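You operate a simulated robot arm through the tools that you are given. There is no shell and no other tool.

You are at the controls of a simulated two-armed robot. One attempt, no reset.

TASK
Try the argon: open the cylinder valve, turn the flow to 20, then down to 5, and close the valve.
Fine: at the cylinder of the tall welder cart; the welder's switch is left alone.

Only the result counts: the job must be done as asked and must still hold three seconds after the hand-in. Knocking over, shifting, dropping, spilling or breaking anything else fails it.

THE ROBOT
Two 7-joint arms with two-finger parallel grippers on one trunk that stands fixed in place. Base frame: the origin is at the foot of the trunk, x ahead of it, y to its left, z up; the work surface is at about z = 0.56. Readings come in m, rad, newtons and seconds.
The left shoulder is at [0.03, 0.119, 0.998], the right one opposite. With the tool pointing down near the work surface each hand reaches from about 0.1 to 0.6 m from the base axis, measured 20 degrees to its own side. Payload 3.43 kg a hand.
Tool frame (each hand has its own): the origin (TCP) lies between the finger pads and is the grasp point; the fingertips stand 0.03 m ahead of it; z points along the fingers, y is the line along which they close. The gripper opens to 0.094 m. The fingers are 0.028 m wide and 0.01 m thick; the gripper's body (0.05 by 0.096 m) begins 0.055 m behind the TCP.
Orientation is that of the tool frame in the base frame, as [roll, pitch, yaw] about the fixed x, y, z axes, in that order (R = Rz(yaw) Ry(pitch) Rx(roll)). With the fingers straight down and closing along the base's y, the tool's x points along the base's -x, its y along +y and its z along -z.

THE INTERFACE
- The arms move only by the tool arm_command. It takes "left_increments", "right_increments" or both (then of equal length, played together; a hand with none holds still); each is a list that holds one entry, the list of rows, each a list of 7 numbers: the shift along the tool's x, y, z in m, then the turn, a rotation vector about the tool's x, y, z in rad, then the opening, from 0 (shut) to 1 (fully open). In form: [[[dx, dy, dz, ax, ay, az, grip], ...]]. A call has 1 to 20 rows; each row shifts and turns the commanded pose from where the row before left it, along the tool's axes as they then stand. Each row takes 0.2 s and may step no farther than 0.05 m and 0.15 rad from the row before; otherwise, or with a gripper value out of range, the whole call is refused. A pose out of reach is approached as far as the arm can. The call stops where the force on the tool passes 90 N (or 10 N more than at its start, if that is more) or the arm is blocked; 0.2 s more then pass. The fingers move at their own pace (about 0.072 m/s each) and stop on an object; they squeeze with about 34 N. The grip force told is the motor's: it shows also when the fingers shut on nothing. Time passes only in rows, and 0.2 s behind the last, so rows that do not move let the fingers close. It gives the time, the measured TCP pose, the force on the tool (base axes), the opening and the grip force at its end, in the units of the frame above (readings bear some noise), with the torque about the TCP (base axes, N m) and any sound that the robot's microphone picked up.
- Cameras (640 x 400 px; columns grow to the right, rows downward): "scene" is now at [0.0533, 0.0027, 1.7115]; the picture's right is [0.03, -1.00, 0.00], its down [-0.71, -0.02, -0.70] and it looks along [0.70, 0.02, -0.71] (base axes); focal length 355 px, centre (320, 200). "left" rides on the left gripper at [0.076, -0.014, -0.103] in its tool frame; the picture's right is [0.18, 0.98, 0.00], its down [-0.75, 0.14, -0.64] and it looks along [-0.63, 0.12, 0.77] (tool axes); focal length 243 px, centre (320, 200). "right" rides on the right gripper at [0.076, 0.014, -0.102] in its tool frame; the picture's right is [-0.18, 0.98, 0.00], its down [-0.75, -0.14, -0.64] and it looks along [-0.63, -0.12, 0.77] (tool axes); focal length 243 px, centre (320, 200). There is no depth. A picture from a camera that has moved, and an enlarged one, comes with that camera's place and axes in the base frame and with its lens.
- snapshot(camera): a new picture of that camera. The clock stands still meanwhile.
- lift_body(by): moves the trunk up (or, below 0, down) by that many m; the arms and the scene camera ride with it, the base frame stays. It gives what a move gives, with no picture.
- aim_head(pan, tilt): turns the head with the scene camera to pan (to the left, within 2.496 rad either way) and tilt (down, from -0.506 to 1.204), counted from straight ahead of the robot. It gives what a move gives.
- inspect(camera, box): a new picture of the part [left, top, right, bottom] of that camera's present view, enlarged. The clock stands still meanwhile.
- close_job(): hands the job in; it is judged then, once.

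Places have to be worked out from the pictures, the camera data and where the tool is seen. Open the grippers and draw the arms clear of the work before you hand the job in, unless the task says otherwise.

The tools are called after "Emit:" by a JSON object that holds its "name" and its "arguments". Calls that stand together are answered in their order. arm_command: Moves the arms, as the interface text tells. Its arguments: {"type":"object","properties":{"left_increments":{"type":"array","items":{"type":"array","items":{"type":"array","items":{"type":"number"}}}},"right_increments":{"type":"array","items":{"type":"array","items":{"type":"array","items":{"type":"number"}}}}},"required":[]} The other tools are called the same way: lift_body (by) moves the trunk up or down; aim_head (pan, tilt) turns the head that bears the scene camera; snapshot (camera) takes a picture; inspect (camera, box) takes an enlarged picture of a part of a camera's view; close_job () hands the job in.

At the start:

```text
time_s: 0.0
left_eef_pos: [0.3255, 0.2783, 1.3722]
left_ee_rot: [3.141, 0.0, -3.141]
left_force: [0.5, 0.2, -0.5]
left_moment: [0.02, -0.01, 0.03]
left_finger_gap: 0.0941
left_grasp_force: 0.1
right_eef_pos: [0.49, -0.003, 1.3205]
right_ee_rot: [-3.141, 0.0, -3.14]
right_force: [0.0, -0.2, 0.6]
right_moment: [-0.01, -0.02, -0.02]
right_finger_gap: 0.0938
right_grasp_force: 0.0
trunk travel left (down, up): [-0.264, 0.146]
head pan, tilt (commanded): [0.028, 0.791]
```

scene: 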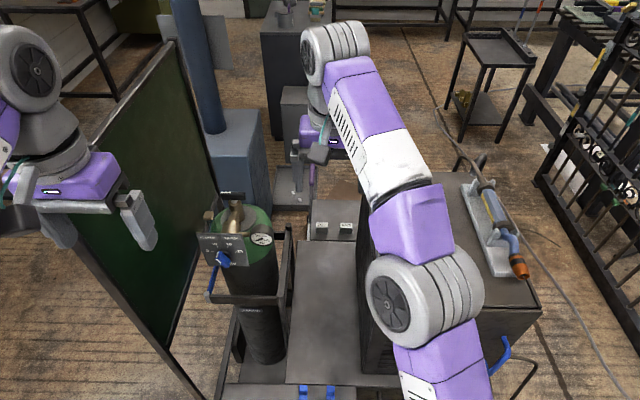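
right: 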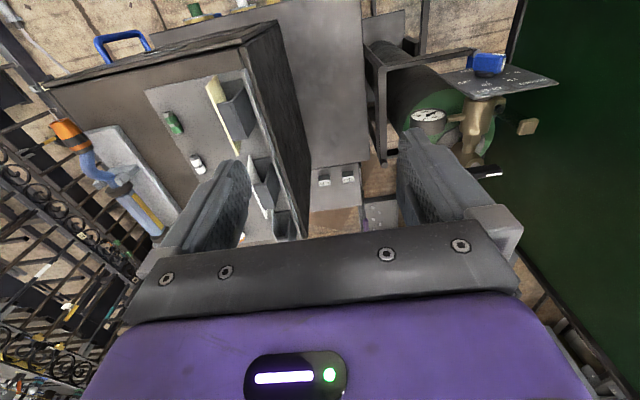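
left: 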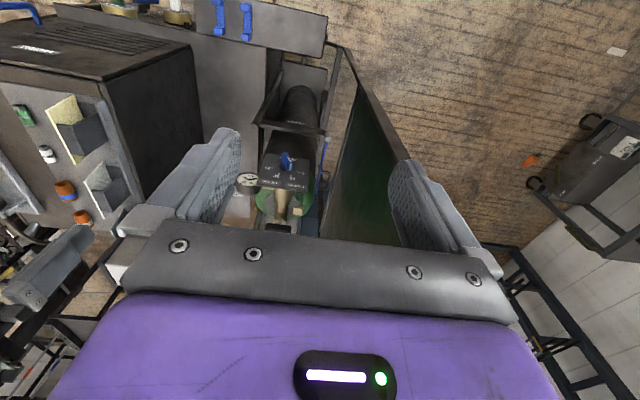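

I see the argon cylinder with a regulator and a scale plate with a blue pointer at the tall cart. I'll look closer with the scene and left cameras before moving anything.

Emit:
{"name": "inspect", "arguments": {"camera": "scene", "box": [180, 170, 300, 310]}}

Emit:
{"name": "inspect", "arguments": {"camera": "left", "box": [220, 120, 350, 240]}}

Emit:
{"name": "inspect", "arguments": {"camera": "right", "box": [380, 30, 580, 190]}}

Emit:
{"name": "snapshot", "arguments": {"camera": "scene"}}

```text
2.86 times, centred on (240, 240) of scene
camera zoom: at [0.0533, 0.0027, 1.7115], right [0.03, -1.0, 0.0], down [-0.71, -0.02, -0.7], along [0.7, 0.02, -0.71], focal length 1015 px, centre (549, 86)
```

zoom: 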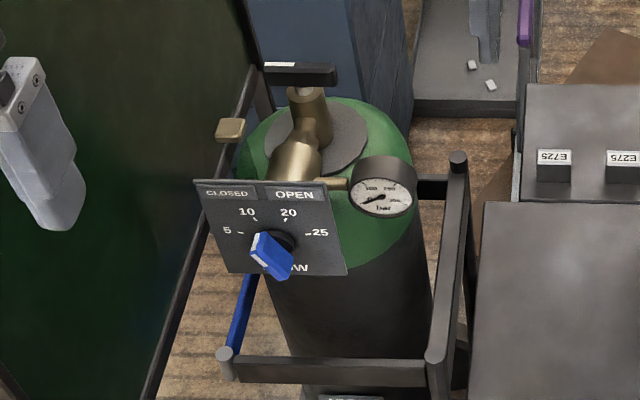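

```text
3.33 times, centred on (285, 180) of left
camera zoom: at [0.2492, 0.2649, 1.4734], right [-0.18, 0.98, 0.0], down [0.75, 0.14, 0.64], along [0.63, 0.12, -0.77], focal length 809 px, centre (437, 267)
```

zoom: 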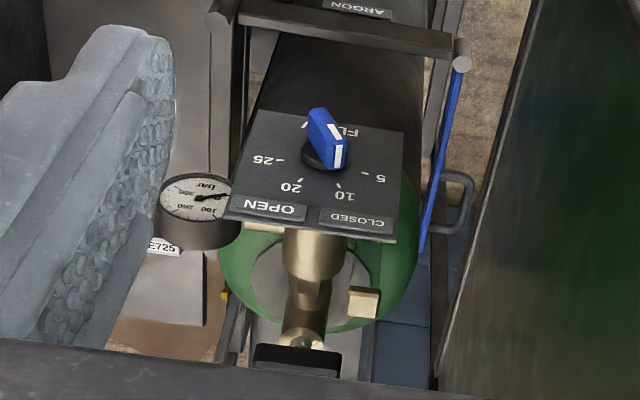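

```text
2.50 times, centred on (480, 110) of right
camera zoom: at [0.4145, 0.0098, 1.4233], right [0.18, 0.98, 0.0], down [0.75, -0.14, 0.64], along [0.63, -0.12, -0.77], focal length 606 px, centre (-80, 425)
```

zoom: 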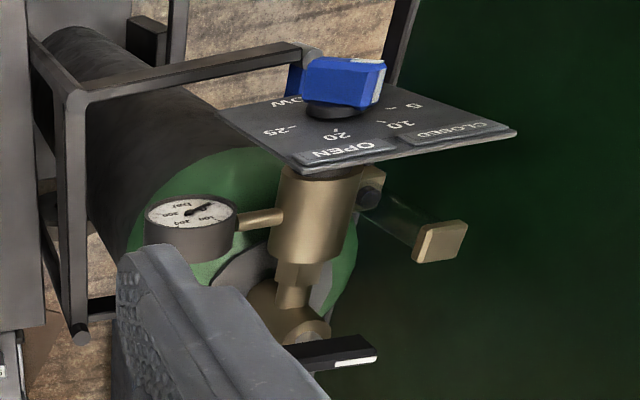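

```text
taken
camera scene: at [0.0533, 0.0027, 1.7115], right [0.03, -1.0, 0.0], down [-0.71, -0.02, -0.7], along [0.7, 0.02, -0.71], focal length 355 px, centre (320, 200)
```

scene: 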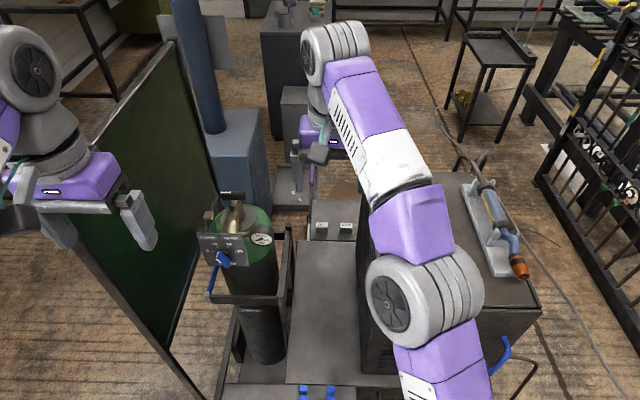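

The triangulation puts the blue knob near (0.535, 0.243, 1.018) and a black bar handle on top of the cylinder near (0.69, 0.245, 1.065). I'll zoom in more to read the scale, the pointer, the handle and the brass block at the side.

Emit:
{"name": "inspect", "arguments": {"camera": "scene", "box": [195, 225, 255, 270]}}

Emit:
{"name": "inspect", "arguments": {"camera": "scene", "box": [195, 185, 275, 235]}}

Emit:
{"name": "inspect", "arguments": {"camera": "left", "box": [255, 145, 315, 195]}}

Emit:
{"name": "inspect", "arguments": {"camera": "right", "box": [450, 90, 550, 190]}}

```text
8.89 times, centred on (225, 248) of scene
camera zoom: at [0.0533, 0.0027, 1.7115], right [0.03, -1.0, 0.0], down [-0.71, -0.02, -0.7], along [0.7, 0.02, -0.71], focal length 3157 px, centre (1164, -222)
```

zoom: 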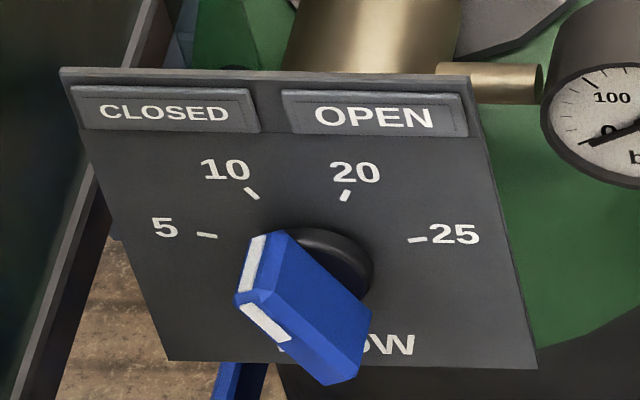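

```text
8.00 times, centred on (235, 210) of scene
camera zoom: at [0.0533, 0.0027, 1.7115], right [0.03, -1.0, 0.0], down [-0.71, -0.02, -0.7], along [0.7, 0.02, -0.71], focal length 2841 px, centre (1000, 120)
```

zoom: 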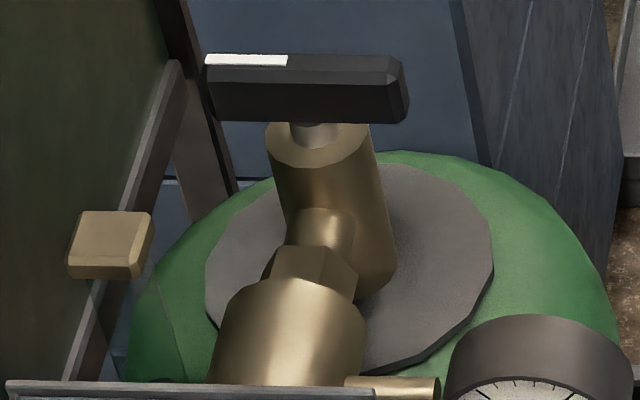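

```text
8.00 times, centred on (285, 170) of left
camera zoom: at [0.2492, 0.2649, 1.4734], right [-0.18, 0.98, 0.0], down [0.75, 0.14, 0.64], along [0.63, 0.12, -0.77], focal length 1941 px, centre (600, 440)
```

zoom: 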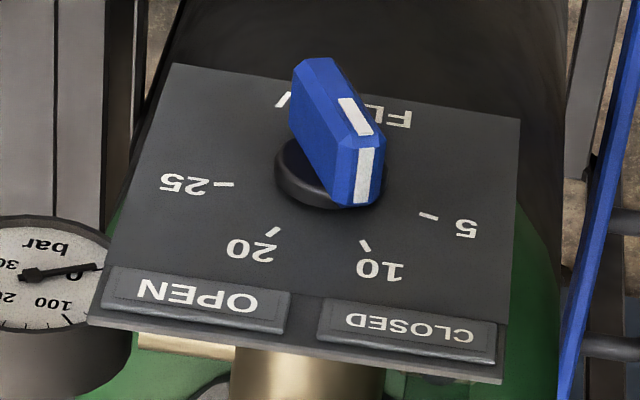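

```text
4.00 times, centred on (500, 140) of right
camera zoom: at [0.4145, 0.0098, 1.4233], right [0.18, 0.98, 0.0], down [0.75, -0.14, 0.64], along [0.63, -0.12, -0.77], focal length 970 px, centre (-400, 440)
```

zoom: 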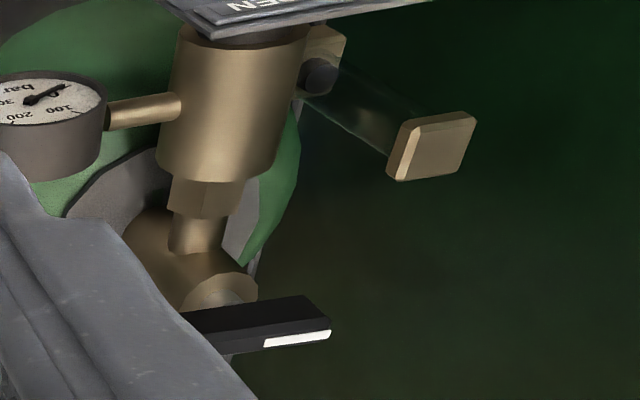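

The gauge reads about 0 bar, the knob's white mark points near 10, and the brass block is the top of a glass flow tube. Since "the tall welder cart" suggests there may be other carts, I'll look around before acting.

Emit:
{"name": "aim_head", "arguments": {"pan": -0.9, "tilt": 0.7}}

Emit:
{"name": "snapshot", "arguments": {"camera": "scene"}}

Emit:
{"name": "aim_head", "arguments": {"pan": 1.0, "tilt": 0.7}}

Emit:
{"name": "snapshot", "arguments": {"camera": "scene"}}

Emit:
{"name": "aim_head", "arguments": {"pan": 0.1, "tilt": 0.5}}

Emit:
{"name": "snapshot", "arguments": {"camera": "scene"}}

```text
time_s: 1.2
left_eef_pos: [0.3264, 0.2798, 1.3723]
left_ee_rot: [-3.141, 0.0, 3.141]
left_force: [0.1, 0.1, 0.3]
left_moment: [-0.03, 0.03, 0.02]
left_finger_gap: 0.0939
left_grasp_force: 0.0
right_eef_pos: [0.4908, -0.004, 1.32]
right_ee_rot: [3.14, 0.0, -3.138]
right_force: [0.2, 0.2, -0.6]
right_moment: [0.03, 0.0, 0.01]
right_finger_gap: 0.0937
right_grasp_force: 0.1
trunk travel left (down, up): [-0.264, 0.146]
head pan, tilt (commanded): [-0.901, 0.7]
```

```text
taken
camera scene: at [0.0251, -0.066, 1.7191], right [-0.78, -0.62, 0.0], down [-0.4, 0.5, -0.76], along [0.48, -0.6, -0.64], focal length 355 px, centre (320, 200)
```

scene: 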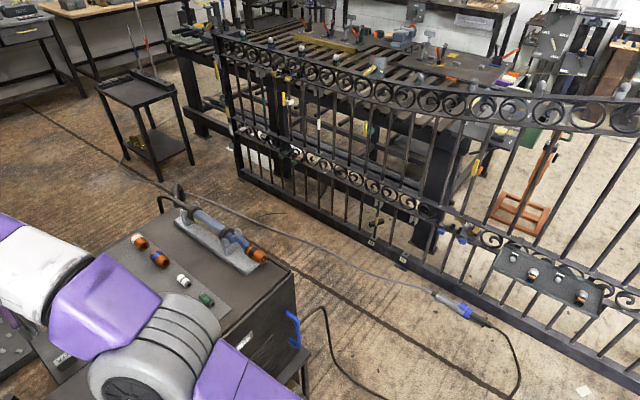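

```text
time_s: 3.1
left_eef_pos: [0.3261, 0.2802, 1.3719]
left_ee_rot: [-3.141, 0.0, -3.141]
left_force: [-0.3, -0.7, -0.2]
left_moment: [-0.02, -0.03, 0.02]
left_finger_gap: 0.0939
left_grasp_force: 0.0
right_eef_pos: [0.492, -0.0035, 1.3201]
right_ee_rot: [3.14, -0.002, -3.139]
right_force: [0.6, 0.0, -0.2]
right_moment: [-0.03, 0.02, -0.02]
right_finger_gap: 0.0942
right_grasp_force: 0.1
trunk travel left (down, up): [-0.264, 0.146]
head pan, tilt (commanded): [1.0, 0.7]
```

```text
taken
camera scene: at [0.0181, 0.072, 1.7191], right [0.84, -0.54, 0.0], down [-0.35, -0.54, -0.76], along [0.41, 0.64, -0.64], focal length 355 px, centre (320, 200)
```

scene: 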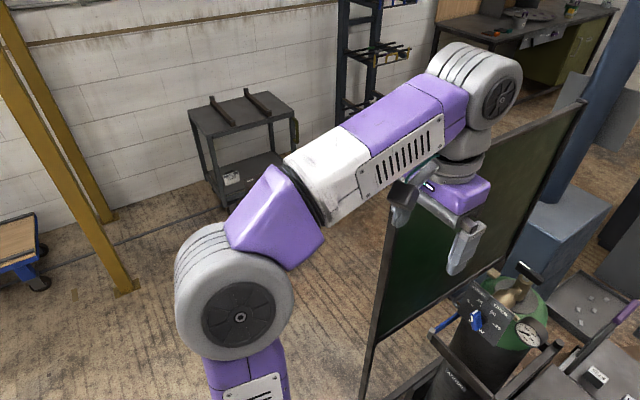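

```text
time_s: 4.3
left_eef_pos: [0.3252, 0.2793, 1.3723]
left_ee_rot: [-3.141, 0.0, 3.141]
left_force: [-0.2, -0.6, 0.8]
left_moment: [-0.04, -0.04, -0.05]
left_finger_gap: 0.0943
left_grasp_force: 0.0
right_eef_pos: [0.4905, -0.0036, 1.3184]
right_ee_rot: [3.141, -0.001, -3.139]
right_force: [0.2, -0.5, -0.3]
right_moment: [0.01, 0.0, 0.02]
right_finger_gap: 0.0938
right_grasp_force: 0.1
trunk travel left (down, up): [-0.264, 0.146]
head pan, tilt (commanded): [0.099, 0.499]
```

```text
taken
camera scene: at [0.0627, 0.0097, 1.7368], right [0.1, -0.99, 0.0], down [-0.48, -0.05, -0.88], along [0.87, 0.09, -0.48], focal length 355 px, centre (320, 200)
```

scene: 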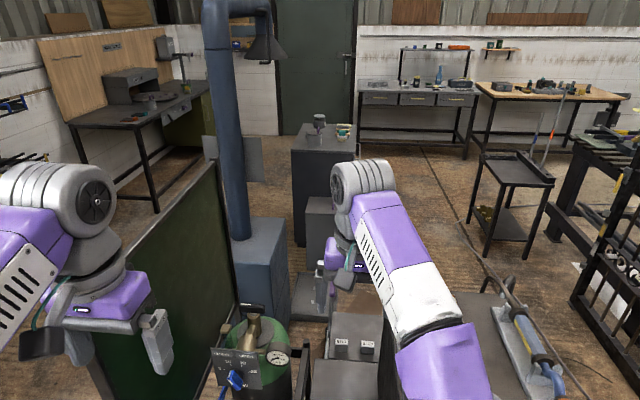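

There is only one cylinder, beside the tall cart, with the welding screen at about y≈0.42–0.47 and its top at z≈1.33. I'll move the left hand forward to hover well above the bar handle and draw the right hand back and right to make room.

Emit:
{"name": "arm_command", "arguments": {"left_increments": [[[-0.033, -0.003, 0.006, 0, 0, 0, 0.6], [-0.033, -0.003, 0.006, 0, 0, 0, 0.6], [-0.033, -0.003, 0.006, 0, 0, 0, 0.6], [-0.033, -0.003, 0.006, 0, 0, 0, 0.6], [-0.033, -0.003, 0.006, 0, 0, 0, 0.6], [-0.033, -0.003, 0.006, 0, 0, 0, 0.6], [-0.033, -0.003, 0.006, 0, 0, 0, 0.6], [-0.033, -0.003, 0.006, 0, 0, 0, 0.6], [-0.033, -0.003, 0.006, 0, 0, 0, 0.6], [-0.033, -0.003, 0.006, 0, 0, 0, 0.6]]], "right_increments": [[[0.008, -0.01, 0, 0, 0, 0, 1], [0.008, -0.01, 0, 0, 0, 0, 1], [0.008, -0.01, 0, 0, 0, 0, 1], [0.008, -0.01, 0, 0, 0, 0, 1], [0.008, -0.01, 0, 0, 0, 0, 1], [0.008, -0.01, 0, 0, 0, 0, 1], [0.008, -0.01, 0, 0, 0, 0, 1], [0.008, -0.01, 0, 0, 0, 0, 1], [0.008, -0.01, 0, 0, 0, 0, 1], [0.008, -0.01, 0, 0, 0, 0, 1]]]}}

Emit:
{"name": "snapshot", "arguments": {"camera": "left"}}

Emit:
{"name": "snapshot", "arguments": {"camera": "scene"}}

Emit:
{"name": "snapshot", "arguments": {"camera": "right"}}

```text
time_s: 6.5
left_eef_pos: [0.5263, 0.2566, 1.3067]
left_ee_rot: [-3.141, -0.001, -3.141]
left_force: [0.0, -0.2, -0.2]
left_moment: [0.02, -0.03, 0.0]
left_finger_gap: 0.0566
left_grasp_force: 0.0
left hand out of reach, approached as far as the arm can: row 5, 6, 7, 8, 9, 10
right_eef_pos: [0.4115, -0.1033, 1.3198]
right_ee_rot: [3.14, 0.0, -3.14]
right_force: [-0.8, -0.4, 0.6]
right_moment: [-0.03, 0.04, -0.01]
right_finger_gap: 0.094
right_grasp_force: 0.0
trunk travel left (down, up): [-0.264, 0.146]
head pan, tilt (commanded): [0.099, 0.499]
```

```text
taken
camera left: at [0.449, 0.2418, 1.4079], right [-0.18, 0.98, 0.0], down [0.75, 0.14, 0.64], along [0.63, 0.12, -0.77], focal length 243 px, centre (320, 200)
```

left: 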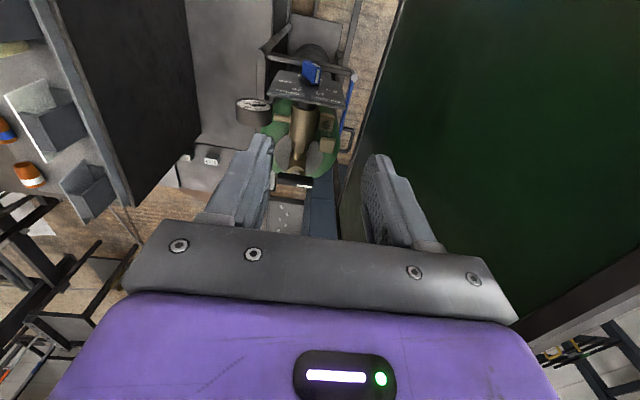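

```text
taken
camera scene: at [0.0627, 0.0088, 1.7368], right [0.1, -0.99, 0.0], down [-0.48, -0.05, -0.88], along [0.87, 0.09, -0.48], focal length 355 px, centre (320, 200)
```

scene: 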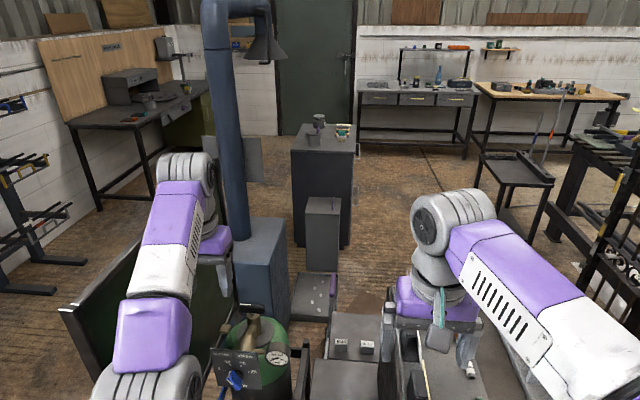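

```text
taken
camera right: at [0.3345, -0.0907, 1.4233], right [0.18, 0.98, 0.0], down [0.75, -0.14, 0.64], along [0.63, -0.12, -0.77], focal length 243 px, centre (320, 200)
```

right: 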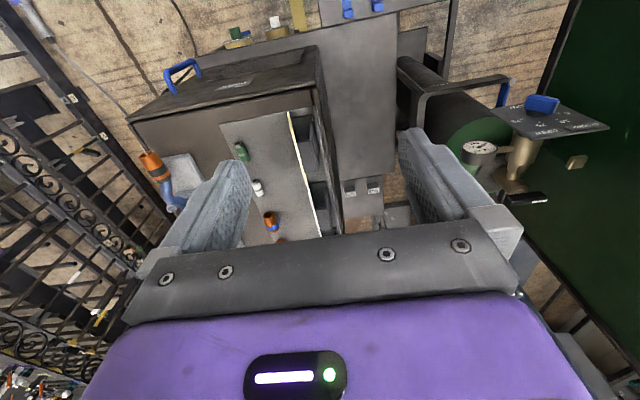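

Tool-down reach stops at x≈0.53 at this height, so I'll raise the trunk to bring the shoulder above the handle and make the reach easier.

Emit:
{"name": "lift_body", "arguments": {"by": 0.14}}

Emit:
{"name": "aim_head", "arguments": {"pan": 0.25, "tilt": 0.8}}

Emit:
{"name": "snapshot", "arguments": {"camera": "scene"}}

```text
time_s: 8.2
left_eef_pos: [0.5262, 0.2565, 1.446]
left_ee_rot: [3.141, 0.0, 3.142]
left_force: [-0.5, 0.8, 0.1]
left_moment: [0.0, 0.03, -0.03]
left_finger_gap: 0.0565
left_grasp_force: 0.0
right_eef_pos: [0.4116, -0.1036, 1.459]
right_ee_rot: [-3.141, 0.0, -3.139]
right_force: [0.4, 0.3, 0.1]
right_moment: [-0.02, 0.01, -0.02]
right_finger_gap: 0.0936
right_grasp_force: 0.0
trunk travel left (down, up): [-0.404, 0.006]
head pan, tilt (commanded): [0.099, 0.499]
```

```text
time_s: 9.0
left_eef_pos: [0.5255, 0.2576, 1.4471]
left_ee_rot: [-3.141, -0.001, -3.141]
left_force: [0.9, 0.4, -0.5]
left_moment: [0.0, 0.02, 0.03]
left_finger_gap: 0.0565
left_grasp_force: 0.0
right_eef_pos: [0.4112, -0.1035, 1.4601]
right_ee_rot: [3.141, 0.001, -3.141]
right_force: [0.2, -0.6, 0.2]
right_moment: [-0.01, -0.01, 0.01]
right_finger_gap: 0.0938
right_grasp_force: 0.1
trunk travel left (down, up): [-0.404, 0.006]
head pan, tilt (commanded): [0.25, 0.799]
```

```text
taken
camera scene: at [0.0502, 0.0204, 1.8509], right [0.25, -0.97, 0.0], down [-0.69, -0.18, -0.7], along [0.68, 0.17, -0.72], focal length 355 px, centre (320, 200)
```

scene: 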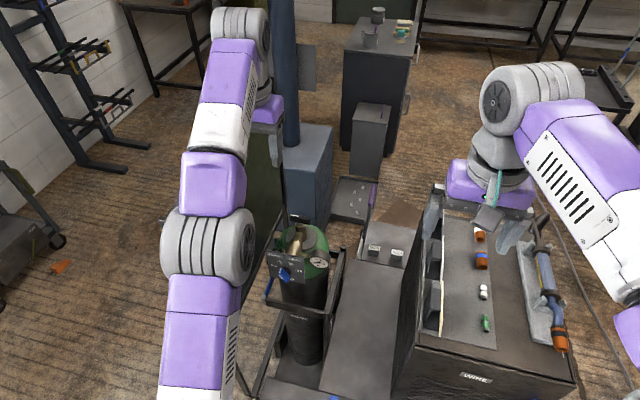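

I'll lower the left hand to about z=1.25 while still in front, then go forward to hover over the handle at about (0.69, 0.245, 1.22).

Emit:
{"name": "arm_command", "arguments": {"left_increments": [[[0, -0.001, 0.025, 0, 0, 0, 0.6], [0, -0.001, 0.025, 0, 0, 0, 0.6], [0, -0.001, 0.025, 0, 0, 0, 0.6], [0, -0.001, 0.025, 0, 0, 0, 0.6], [0, -0.001, 0.025, 0, 0, 0, 0.6], [0, -0.001, 0.025, 0, 0, 0, 0.6], [0, -0.001, 0.025, 0, 0, 0, 0.6], [0, -0.001, 0.025, 0, 0, 0, 0.6], [-0.027, 0, 0.004, 0, 0, 0, 0.6], [-0.027, 0, 0.004, 0, 0, 0, 0.6], [-0.027, 0, 0.004, 0, 0, 0, 0.6], [-0.027, 0, 0.004, 0, 0, 0, 0.6], [-0.027, 0, 0.004, 0, 0, 0, 0.6], [-0.027, 0, 0.004, 0, 0, 0, 0.6]]]}}

Emit:
{"name": "snapshot", "arguments": {"camera": "left"}}

Emit:
{"name": "snapshot", "arguments": {"camera": "scene"}}

```text
time_s: 12.0
left_eef_pos: [0.6344, 0.2487, 1.2155]
left_ee_rot: [3.141, -0.001, 3.141]
left_force: [0.2, -0.3, -1.0]
left_moment: [0.04, 0.01, -0.01]
left_finger_gap: 0.0564
left_grasp_force: 0.1
left hand out of reach, approached as far as the arm can: row 12, 13, 14
right_eef_pos: [0.4119, -0.1032, 1.4604]
right_ee_rot: [-3.141, 0.0, -3.141]
right_force: [0.5, 0.5, 0.1]
right_moment: [-0.02, 0.0, -0.01]
right_finger_gap: 0.0941
right_grasp_force: 0.1
trunk travel left (down, up): [-0.404, 0.006]
head pan, tilt (commanded): [0.25, 0.799]
```

```text
taken
camera left: at [0.558, 0.2335, 1.317], right [-0.18, 0.98, 0.0], down [0.75, 0.14, 0.64], along [0.63, 0.12, -0.77], focal length 243 px, centre (320, 200)
```

left: 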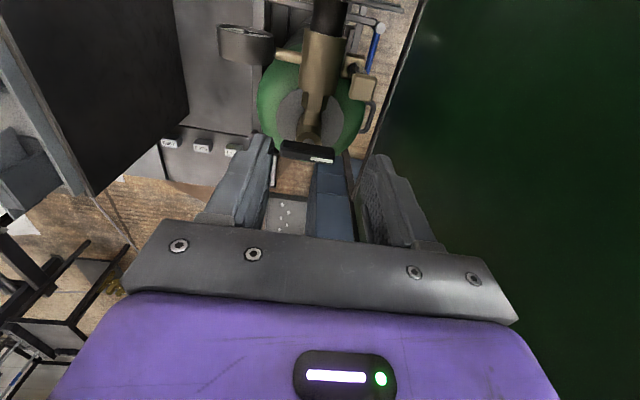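

```text
taken
camera scene: at [0.051, 0.0205, 1.8508], right [0.25, -0.97, 0.0], down [-0.69, -0.18, -0.7], along [0.68, 0.17, -0.72], focal length 355 px, centre (320, 200)
```

scene: 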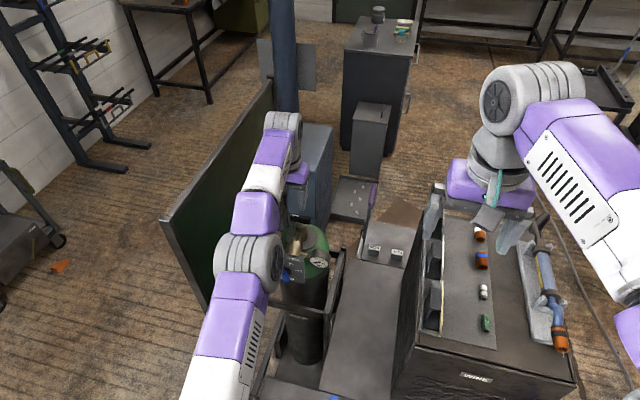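

At this height the tool-down reach ends around x≈0.63, so I'll need to lean the tool forward. First I'll zoom in to measure the handle and the flow tube precisely from this closer viewpoint.

Emit:
{"name": "inspect", "arguments": {"camera": "left", "box": [270, 60, 390, 180]}}

Emit:
{"name": "inspect", "arguments": {"camera": "left", "box": [275, 115, 345, 170]}}

Emit:
{"name": "inspect", "arguments": {"camera": "scene", "box": [270, 215, 335, 290]}}

Emit:
{"name": "inspect", "arguments": {"camera": "right", "box": [440, 70, 600, 230]}}

```text
3.33 times, centred on (330, 120) of left
camera zoom: at [0.558, 0.2335, 1.317], right [-0.18, 0.98, 0.0], down [0.75, 0.14, 0.64], along [0.63, 0.12, -0.77], focal length 809 px, centre (287, 467)
```

zoom: 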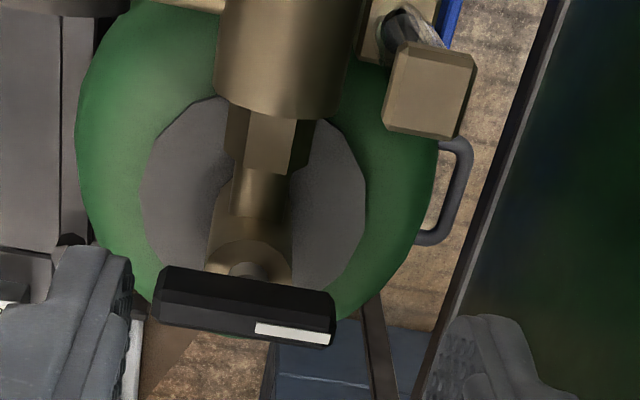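

```text
7.27 times, centred on (310, 142) of left
camera zoom: at [0.558, 0.2335, 1.317], right [-0.18, 0.98, 0.0], down [0.75, 0.14, 0.64], along [0.63, 0.12, -0.77], focal length 1764 px, centre (393, 618)
```

zoom: 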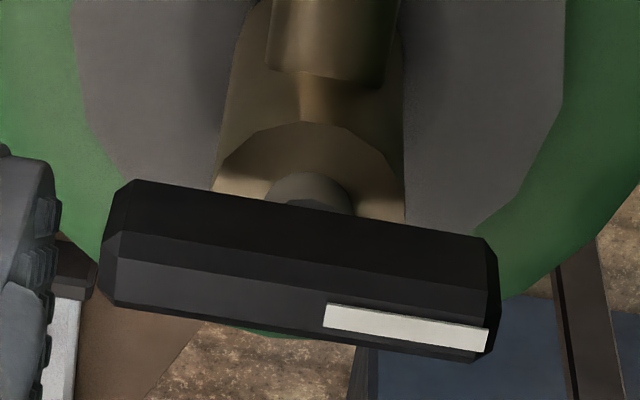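

```text
5.33 times, centred on (302, 252) of scene
camera zoom: at [0.051, 0.0205, 1.8508], right [0.25, -0.97, 0.0], down [-0.69, -0.18, -0.7], along [0.68, 0.17, -0.72], focal length 1894 px, centre (413, -80)
```

zoom: 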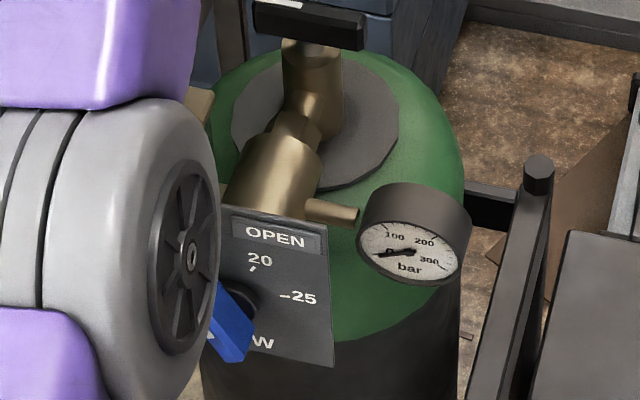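

```text
2.50 times, centred on (520, 150) of right
camera zoom: at [0.3352, -0.0899, 1.5633], right [0.18, 0.98, 0.0], down [0.75, -0.14, 0.64], along [0.63, -0.12, -0.77], focal length 606 px, centre (-180, 325)
```

zoom: 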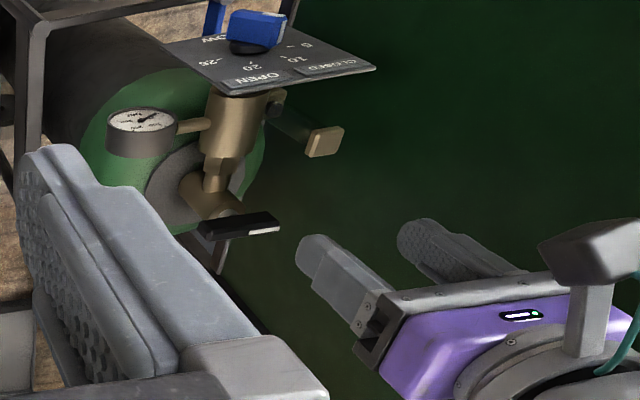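

The bar handle's center is near (0.695, 0.245, 1.063), about 60 mm long and about 15 mm thick, lying along y with its white end at +y. I'll lean the tool forward by about 20° here to gain reach.

Emit:
{"name": "arm_command", "arguments": {"left_increments": [[[0, 0, 0, 0, -0.117, 0, 0.6], [0, 0, 0, 0, -0.117, 0, 0.6], [0, 0, 0, 0, -0.117, 0, 0.6]]]}}

```text
time_s: 12.8
left_eef_pos: [0.6334, 0.2474, 1.2165]
left_ee_rot: [-3.141, 0.354, -3.14]
left_force: [0.6, 0.1, -0.1]
left_moment: [0.02, 0.0, -0.04]
left_finger_gap: 0.0565
left_grasp_force: 0.1
right_eef_pos: [0.4099, -0.1032, 1.4593]
right_ee_rot: [-3.14, 0.0, -3.139]
right_force: [-0.4, 0.5, 0.8]
right_moment: [-0.01, -0.05, 0.01]
right_finger_gap: 0.094
right_grasp_force: 0.0
trunk travel left (down, up): [-0.404, 0.006]
head pan, tilt (commanded): [0.25, 0.799]
```

The tilt worked (tool pointing forward-down by 20°). Now I'll spin the tool +90° about its own axis so the fingers close across the bar, with enough range left to turn counter-clockwise.

Emit:
{"name": "arm_command", "arguments": {"left_increments": [[[0, 0, 0, 0, 0, 0.1428, 0.5], [0, 0, 0, 0, 0, 0.1428, 0.5], [0, 0, 0, 0, 0, 0.1428, 0.5], [0, 0, 0, 0, 0, 0.1428, 0.5], [0, 0, 0, 0, 0, 0.1428, 0.5], [0, 0, 0, 0, 0, 0.1428, 0.5], [0, 0, 0, 0, 0, 0.1428, 0.5], [0, 0, 0, 0, 0, 0.1428, 0.5], [0, 0, 0, 0, 0, 0.1428, 0.5], [0, 0, 0, 0, 0, 0.1428, 0.5], [0, 0, 0, 0, 0, 0.1428, 0.5]]]}}

Emit:
{"name": "snapshot", "arguments": {"camera": "left"}}

Emit:
{"name": "snapshot", "arguments": {"camera": "scene"}}

```text
time_s: 15.2
left_eef_pos: [0.635, 0.2471, 1.2178]
left_ee_rot: [2.792, -0.001, 1.57]
left_force: [0.0, -0.5, -1.1]
left_moment: [0.02, 0.01, -0.03]
left_finger_gap: 0.0471
left_grasp_force: 0.1
right_eef_pos: [0.4114, -0.1024, 1.4595]
right_ee_rot: [3.14, 0.001, -3.139]
right_force: [-0.1, 0.3, 0.1]
right_moment: [0.0, 0.01, -0.04]
right_finger_gap: 0.0939
right_grasp_force: 0.1
trunk travel left (down, up): [-0.404, 0.006]
head pan, tilt (commanded): [0.25, 0.799]
```

```text
taken
camera left: at [0.5859, 0.3235, 1.3069], right [0.92, 0.18, 0.34], down [-0.09, -0.75, 0.65], along [0.37, -0.63, -0.68], focal length 243 px, centre (320, 200)
```

left: 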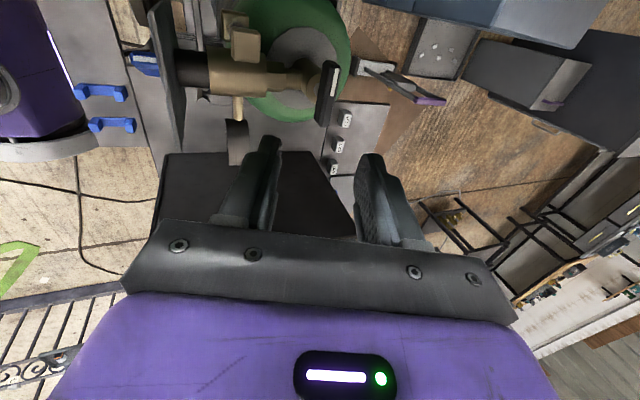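

```text
taken
camera scene: at [0.0504, 0.0206, 1.8508], right [0.25, -0.97, 0.0], down [-0.69, -0.18, -0.7], along [0.68, 0.17, -0.72], focal length 355 px, centre (320, 200)
```

scene: 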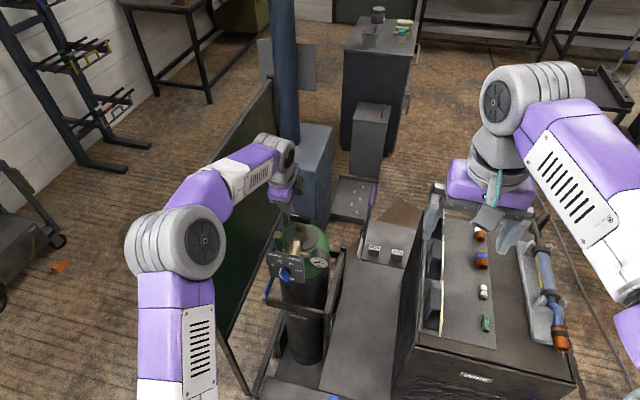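

The elbow swung outward but the forearm stays well clear of the screen (y≈0.25–0.35 at z≈1.4). I'll zoom on the handle from this new viewpoint to refine its position.

Emit:
{"name": "inspect", "arguments": {"camera": "left", "box": [230, 30, 390, 140]}}

Emit:
{"name": "inspect", "arguments": {"camera": "scene", "box": [255, 210, 345, 290]}}

```text
3.64 times, centred on (310, 85) of left
camera zoom: at [0.5859, 0.3235, 1.3069], right [0.92, 0.18, 0.34], down [-0.09, -0.75, 0.65], along [0.37, -0.63, -0.68], focal length 882 px, centre (356, 618)
```

zoom: 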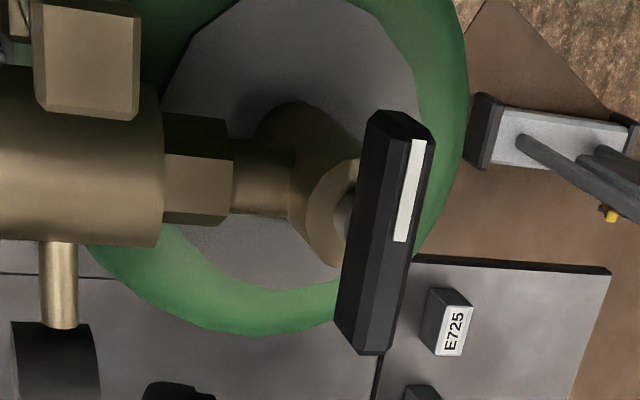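

```text
5.00 times, centred on (300, 250) of scene
camera zoom: at [0.0504, 0.0206, 1.8508], right [0.25, -0.97, 0.0], down [-0.69, -0.18, -0.7], along [0.68, 0.17, -0.72], focal length 1776 px, centre (420, -50)
```

zoom: 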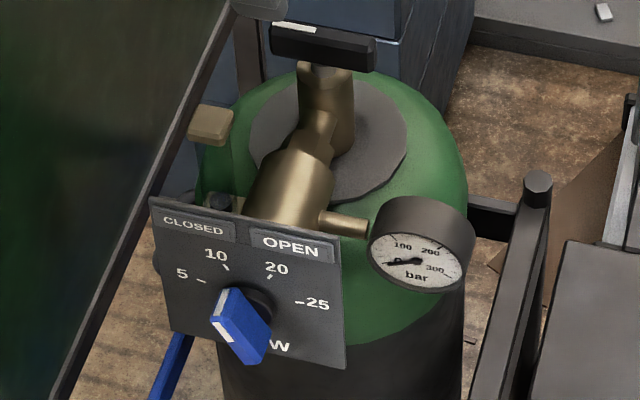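

The bar now resolves to a center of about (0.698, 0.246, 1.061), aligned with y. I'll go to a pre-grasp about 6 cm back along the tool axis, with the fingers half open.

Emit:
{"name": "arm_command", "arguments": {"left_increments": [[[0, 0.0014, 0.0218, 0, 0, 0, 0.5], [0, 0.0014, 0.0218, 0, 0, 0, 0.5], [0, 0.0014, 0.0218, 0, 0, 0, 0.5], [-0.001, 0.0013, 0.0218, 0, 0, 0, 0.5]]]}}

Emit:
{"name": "snapshot", "arguments": {"camera": "left"}}

Emit:
{"name": "snapshot", "arguments": {"camera": "scene"}}

Emit:
{"name": "inspect", "arguments": {"camera": "right", "box": [440, 70, 640, 230]}}

```text
time_s: 16.2
left_eef_pos: [0.6719, 0.2485, 1.1355]
left_ee_rot: [2.791, -0.001, 1.573]
left_force: [0.3, -0.3, -0.1]
left_moment: [0.02, 0.03, 0.02]
left_finger_gap: 0.047
left_grasp_force: 0.1
right_eef_pos: [0.4121, -0.104, 1.4595]
right_ee_rot: [-3.141, 0.001, -3.14]
right_force: [-0.9, 0.0, 0.4]
right_moment: [0.04, 0.01, -0.01]
right_finger_gap: 0.094
right_grasp_force: 0.0
trunk travel left (down, up): [-0.404, 0.006]
head pan, tilt (commanded): [0.25, 0.799]
```

```text
taken
camera left: at [0.6222, 0.3237, 1.2259], right [0.92, 0.19, 0.34], down [-0.09, -0.75, 0.65], along [0.38, -0.63, -0.68], focal length 243 px, centre (320, 200)
```

left: 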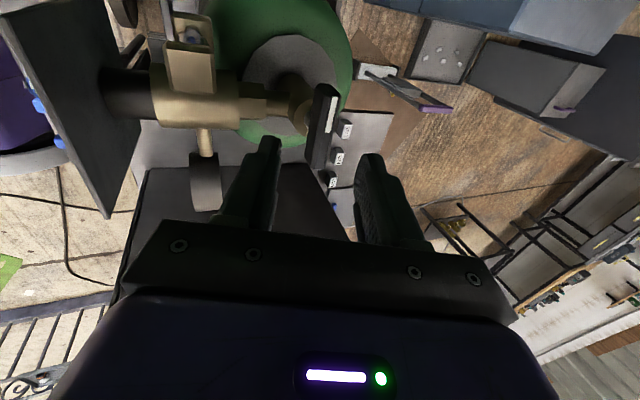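

```text
taken
camera scene: at [0.0514, 0.0206, 1.8508], right [0.25, -0.97, 0.0], down [-0.7, -0.18, -0.7], along [0.68, 0.17, -0.72], focal length 355 px, centre (320, 200)
```

scene: 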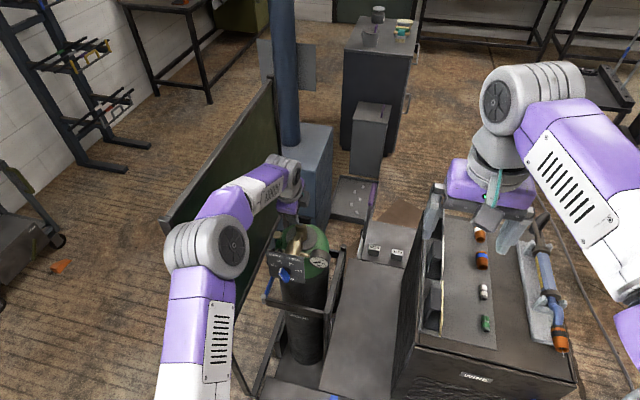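

```text
2.50 times, centred on (540, 150) of right
camera zoom: at [0.3355, -0.0898, 1.5631], right [0.18, 0.98, 0.0], down [0.75, -0.14, 0.64], along [0.63, -0.12, -0.77], focal length 606 px, centre (-230, 325)
```

zoom: 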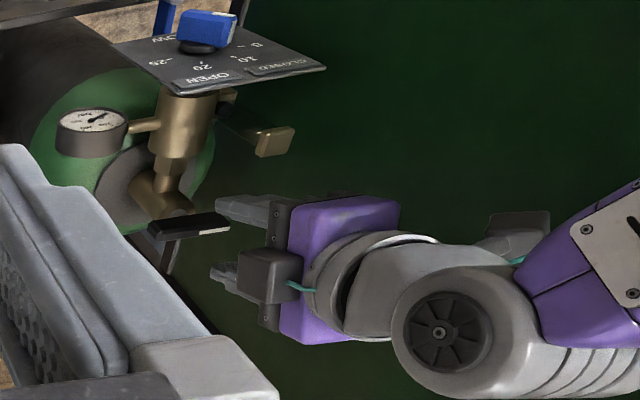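

Everything lines up: the bar is centered between the fingers to within 1–2 mm and about 79 mm ahead of the TCP. I'll advance about 55 mm along the tool axis to straddle it.

Emit:
{"name": "arm_command", "arguments": {"left_increments": [[[0, 0, 0.014, 0, 0, 0, 0.5], [0, 0, 0.014, 0, 0, 0, 0.5], [0, 0, 0.014, 0, 0, 0, 0.5], [0, 0, 0.013, 0, 0, 0, 0.5]]]}}

Emit:
{"name": "snapshot", "arguments": {"camera": "left"}}

Emit:
{"name": "inspect", "arguments": {"camera": "right", "box": [480, 110, 580, 210]}}

Emit:
{"name": "inspect", "arguments": {"camera": "scene", "box": [255, 180, 345, 290]}}

```text
time_s: 17.2
left_eef_pos: [0.69, 0.2471, 1.085]
left_ee_rot: [2.791, 0.001, 1.572]
left_force: [-0.3, 0.5, -0.5]
left_moment: [0.0, 0.03, 0.02]
left_finger_gap: 0.0469
left_grasp_force: 0.1
right_eef_pos: [0.4112, -0.1017, 1.4604]
right_ee_rot: [3.141, 0.0, -3.141]
right_force: [0.4, 1.2, -0.6]
right_moment: [0.05, -0.01, 0.0]
right_finger_gap: 0.0941
right_grasp_force: 0.0
trunk travel left (down, up): [-0.404, 0.006]
head pan, tilt (commanded): [0.25, 0.799]
```

```text
taken
camera left: at [0.6397, 0.3229, 1.1746], right [0.92, 0.19, 0.34], down [-0.09, -0.75, 0.65], along [0.37, -0.63, -0.68], focal length 243 px, centre (320, 200)
```

left: 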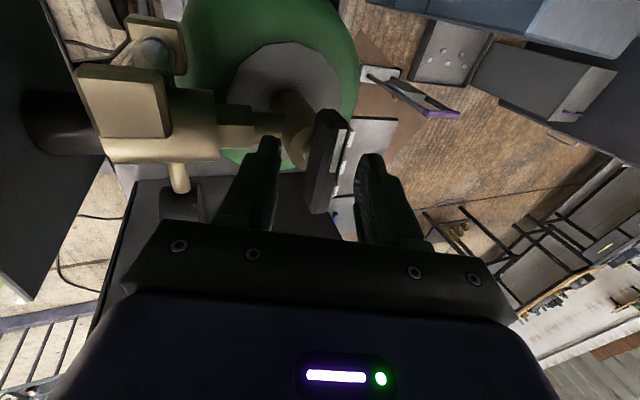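

```text
4.00 times, centred on (530, 160) of right
camera zoom: at [0.3353, -0.0899, 1.5632], right [0.18, 0.98, 0.0], down [0.75, -0.14, 0.64], along [0.63, -0.12, -0.77], focal length 970 px, centre (-520, 360)
```

zoom: 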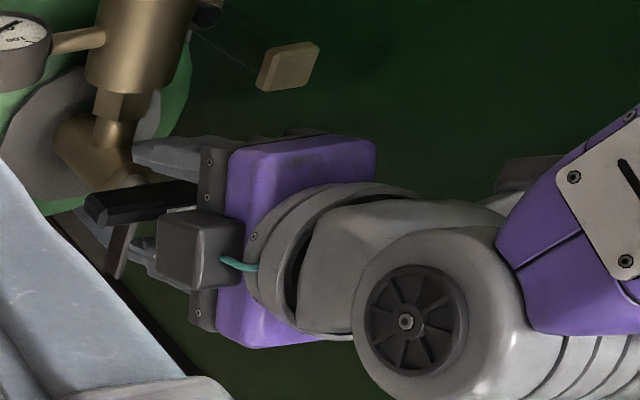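

```text
3.64 times, centred on (300, 235) of scene
camera zoom: at [0.051, 0.0205, 1.8508], right [0.25, -0.97, 0.0], down [-0.69, -0.18, -0.7], along [0.68, 0.17, -0.72], focal length 1292 px, centre (393, 73)
```

zoom: 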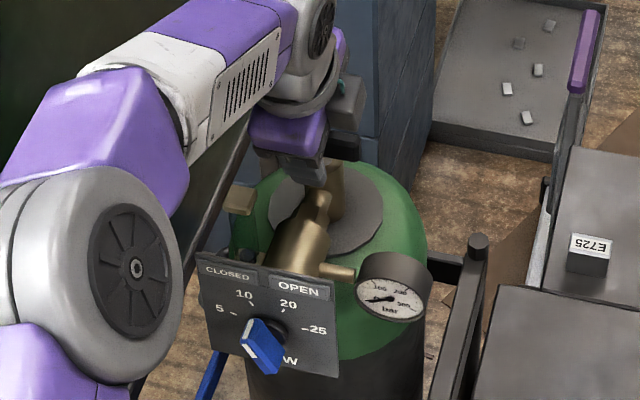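

The fingers appear to straddle the bar with no contact force. I'll narrow the fingers in steps to gently find the bar and check for side force.

Emit:
{"name": "arm_command", "arguments": {"left_increments": [[[0, 0, 0, 0, 0, 0, 0.3], [0, 0, 0, 0, 0, 0, 0.3]]]}}

Emit:
{"name": "inspect", "arguments": {"camera": "left", "box": [220, 90, 420, 220]}}

```text
time_s: 17.8
left_eef_pos: [0.689, 0.2466, 1.0852]
left_ee_rot: [2.791, 0.0, 1.573]
left_force: [0.0, 0.5, -0.7]
left_moment: [-0.02, 0.02, 0.01]
left_finger_gap: 0.0282
left_grasp_force: 0.0
right_eef_pos: [0.4112, -0.1042, 1.459]
right_ee_rot: [-3.142, 0.0, -3.14]
right_force: [0.6, 0.0, 0.3]
right_moment: [0.01, 0.0, -0.01]
right_finger_gap: 0.0942
right_grasp_force: 0.0
trunk travel left (down, up): [-0.404, 0.006]
head pan, tilt (commanded): [0.25, 0.799]
```

```text
3.08 times, centred on (320, 155) of left
camera zoom: at [0.6392, 0.3226, 1.1752], right [0.92, 0.19, 0.34], down [-0.09, -0.75, 0.65], along [0.38, -0.63, -0.68], focal length 746 px, centre (320, 338)
```

zoom: 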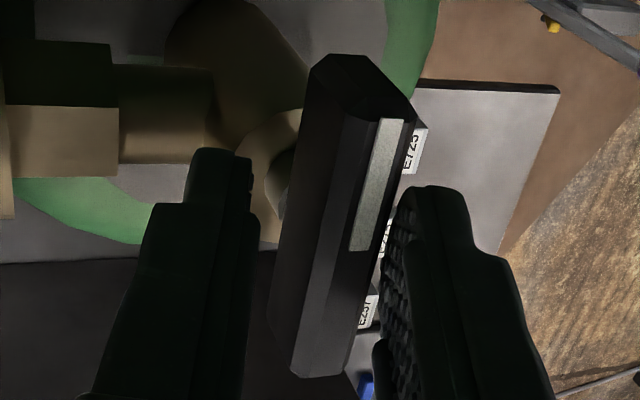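

The bar is clearly between the fingers, slightly nearer the far finger. I'll shift about 3 mm toward the far side and narrow a little more.

Emit:
{"name": "arm_command", "arguments": {"left_increments": [[[0, 0.003, 0, 0, 0, 0, 0.3], [0, 0, 0, 0, 0, 0, 0.2], [0, 0, 0, 0, 0, 0, 0.2]]]}}

Emit:
{"name": "inspect", "arguments": {"camera": "left", "box": [220, 90, 420, 220]}}

```text
time_s: 18.6
left_eef_pos: [0.6921, 0.2463, 1.0851]
left_ee_rot: [2.79, 0.0, 1.574]
left_force: [0.8, 0.2, 0.2]
left_moment: [0.01, -0.05, -0.01]
left_finger_gap: 0.0195
left_grasp_force: 0.5
right_eef_pos: [0.4124, -0.1037, 1.4598]
right_ee_rot: [3.141, 0.002, -3.139]
right_force: [1.1, -1.1, 0.5]
right_moment: [0.05, 0.0, -0.01]
right_finger_gap: 0.094
right_grasp_force: 0.0
trunk travel left (down, up): [-0.404, 0.006]
head pan, tilt (commanded): [0.25, 0.799]
```

```text
3.08 times, centred on (320, 155) of left
camera zoom: at [0.6421, 0.3226, 1.1764], right [0.92, 0.18, 0.34], down [-0.09, -0.75, 0.65], along [0.38, -0.63, -0.68], focal length 746 px, centre (320, 338)
```

zoom: 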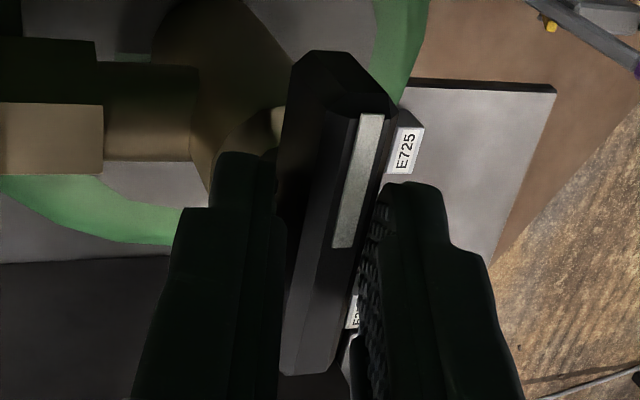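

The gap reads 19.5 mm with slight contact, so the fingers hug the bar snugly. I'll try turning counter-clockwise seen from above (negative about the tool axis) by 0.3 rad and watch the moment and any sound.

Emit:
{"name": "arm_command", "arguments": {"left_increments": [[[0, 0, 0, 0, 0, -0.08, 0.2], [0, 0, 0, 0, 0, -0.08, 0.2], [0, 0, 0, 0, 0, -0.08, 0.2], [0, 0, 0, 0, 0, -0.08, 0.2]]]}}

Emit:
{"name": "inspect", "arguments": {"camera": "left", "box": [220, 90, 420, 220]}}

Emit:
{"name": "inspect", "arguments": {"camera": "scene", "box": [255, 210, 345, 290]}}

```text
time_s: 19.6
left_eef_pos: [0.6917, 0.2462, 1.0865]
left_ee_rot: [2.81, 0.107, 1.875]
left_force: [-0.1, 1.1, 1.0]
left_moment: [0.03, -0.02, 0.01]
left_finger_gap: 0.0196
left_grasp_force: 0.6
right_eef_pos: [0.4115, -0.1025, 1.4592]
right_ee_rot: [3.142, 0.0, -3.139]
right_force: [-0.7, 0.0, -0.4]
right_moment: [-0.02, -0.02, 0.02]
right_finger_gap: 0.0939
right_grasp_force: 0.1
trunk travel left (down, up): [-0.404, 0.006]
head pan, tilt (commanded): [0.25, 0.799]
```

```text
3.08 times, centred on (320, 155) of left
camera zoom: at [0.6202, 0.3141, 1.1678], right [0.82, 0.49, 0.3], down [0.13, -0.67, 0.73], along [0.56, -0.56, -0.61], focal length 746 px, centre (320, 338)
```

zoom: 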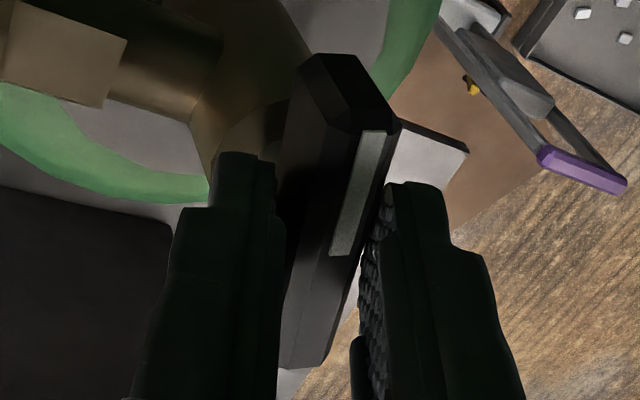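

```text
5.00 times, centred on (300, 250) of scene
camera zoom: at [0.0502, 0.0204, 1.8508], right [0.25, -0.97, 0.0], down [-0.69, -0.18, -0.7], along [0.68, 0.17, -0.72], focal length 1776 px, centre (420, -50)
```

zoom: 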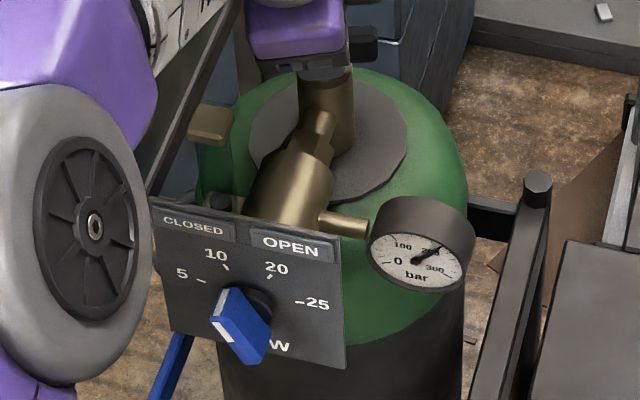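

The bar turned with the fingers at low torque, and the gauge jumped from 0 to about 200 bar, so counter-clockwise opens it. I'll keep turning and watch for an end stop.

Emit:
{"name": "arm_command", "arguments": {"left_increments": [[[0, 0, 0, 0, 0, -0.1, 0.2], [0, 0, 0, 0, 0, -0.1, 0.2], [0, 0, 0, 0, 0, -0.1, 0.2], [0, 0, 0, 0, 0, -0.1, 0.2], [0, 0, 0, 0, 0, -0.1, 0.2]]]}}

Emit:
{"name": "snapshot", "arguments": {"camera": "left"}}

Emit:
{"name": "snapshot", "arguments": {"camera": "scene"}}

```text
time_s: 20.8
left_eef_pos: [0.6921, 0.2461, 1.0861]
left_ee_rot: [2.896, 0.254, 2.364]
left_force: [-0.1, -0.4, -1.0]
left_moment: [0.0, 0.0, -0.03]
left_finger_gap: 0.0195
left_grasp_force: 0.8
right_eef_pos: [0.4111, -0.1029, 1.4586]
right_ee_rot: [3.142, 0.001, -3.14]
right_force: [0.0, 0.4, 0.1]
right_moment: [0.03, -0.02, 0.02]
right_finger_gap: 0.094
right_grasp_force: 0.0
trunk travel left (down, up): [-0.404, 0.006]
head pan, tilt (commanded): [0.25, 0.799]
```

```text
taken
camera left: at [0.5942, 0.2874, 1.158], right [0.5, 0.85, 0.18], down [0.39, -0.41, 0.83], along [0.77, -0.34, -0.53], focal length 243 px, centre (320, 200)
```

left: 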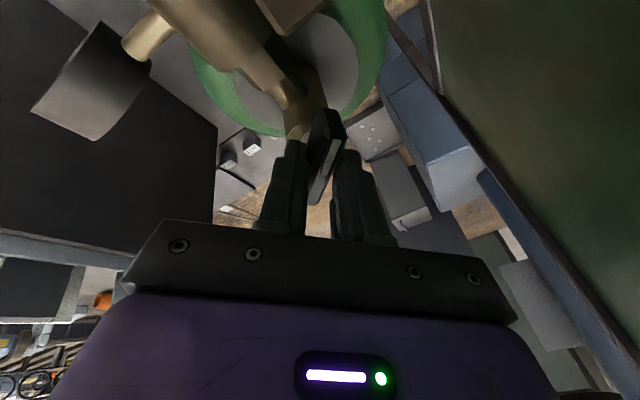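

```text
taken
camera scene: at [0.0504, 0.0204, 1.8508], right [0.25, -0.97, 0.0], down [-0.69, -0.18, -0.7], along [0.68, 0.17, -0.72], focal length 355 px, centre (320, 200)
```

scene: 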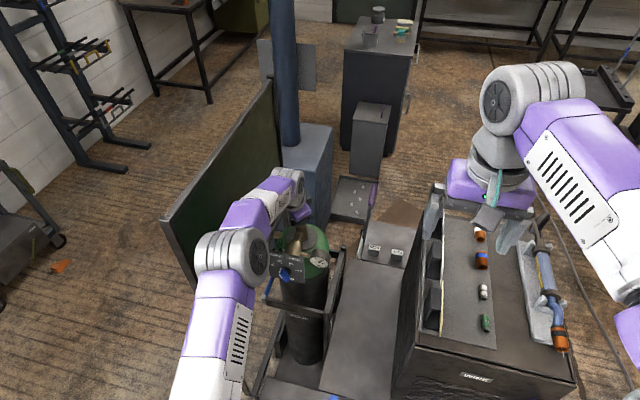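

Low torque still; total turn is about 0.8 rad. I'll zoom in to verify the bar follows the fingers and check the gauge.

Emit:
{"name": "inspect", "arguments": {"camera": "left", "box": [240, 90, 400, 220]}}

Emit:
{"name": "inspect", "arguments": {"camera": "scene", "box": [255, 210, 345, 290]}}

Emit:
{"name": "inspect", "arguments": {"camera": "right", "box": [440, 70, 600, 200]}}

```text
3.08 times, centred on (320, 155) of left
camera zoom: at [0.5942, 0.2874, 1.158], right [0.5, 0.85, 0.18], down [0.39, -0.41, 0.83], along [0.77, -0.34, -0.53], focal length 746 px, centre (320, 338)
```

zoom: 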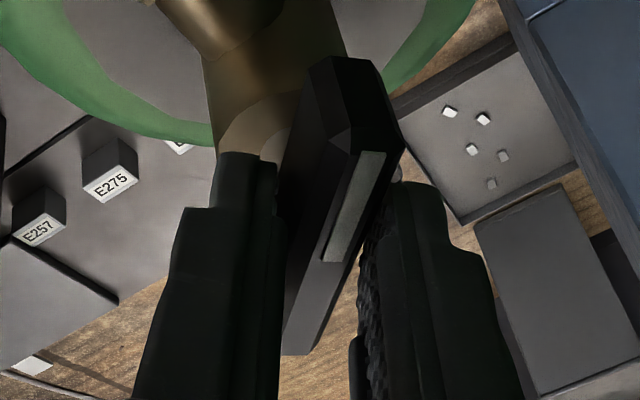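

```text
5.00 times, centred on (300, 250) of scene
camera zoom: at [0.0504, 0.0204, 1.8508], right [0.25, -0.97, 0.0], down [-0.69, -0.18, -0.7], along [0.68, 0.17, -0.72], focal length 1776 px, centre (420, -50)
```

zoom: 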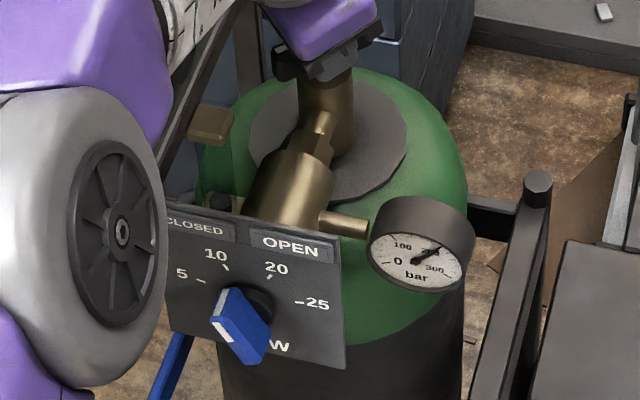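

```text
3.08 times, centred on (520, 135) of right
camera zoom: at [0.3347, -0.09, 1.5633], right [0.18, 0.98, 0.0], down [0.75, -0.14, 0.64], along [0.63, -0.12, -0.77], focal length 746 px, centre (-295, 400)
```

zoom: 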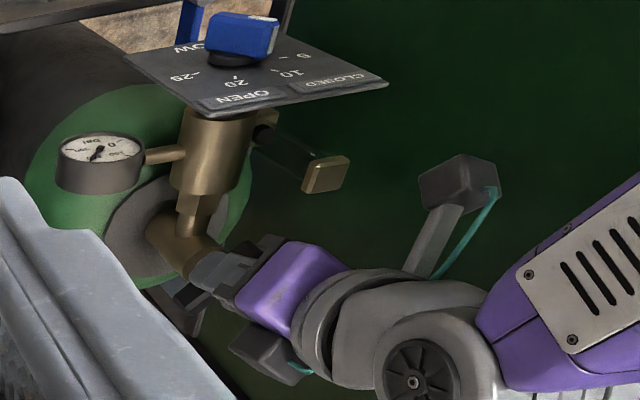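

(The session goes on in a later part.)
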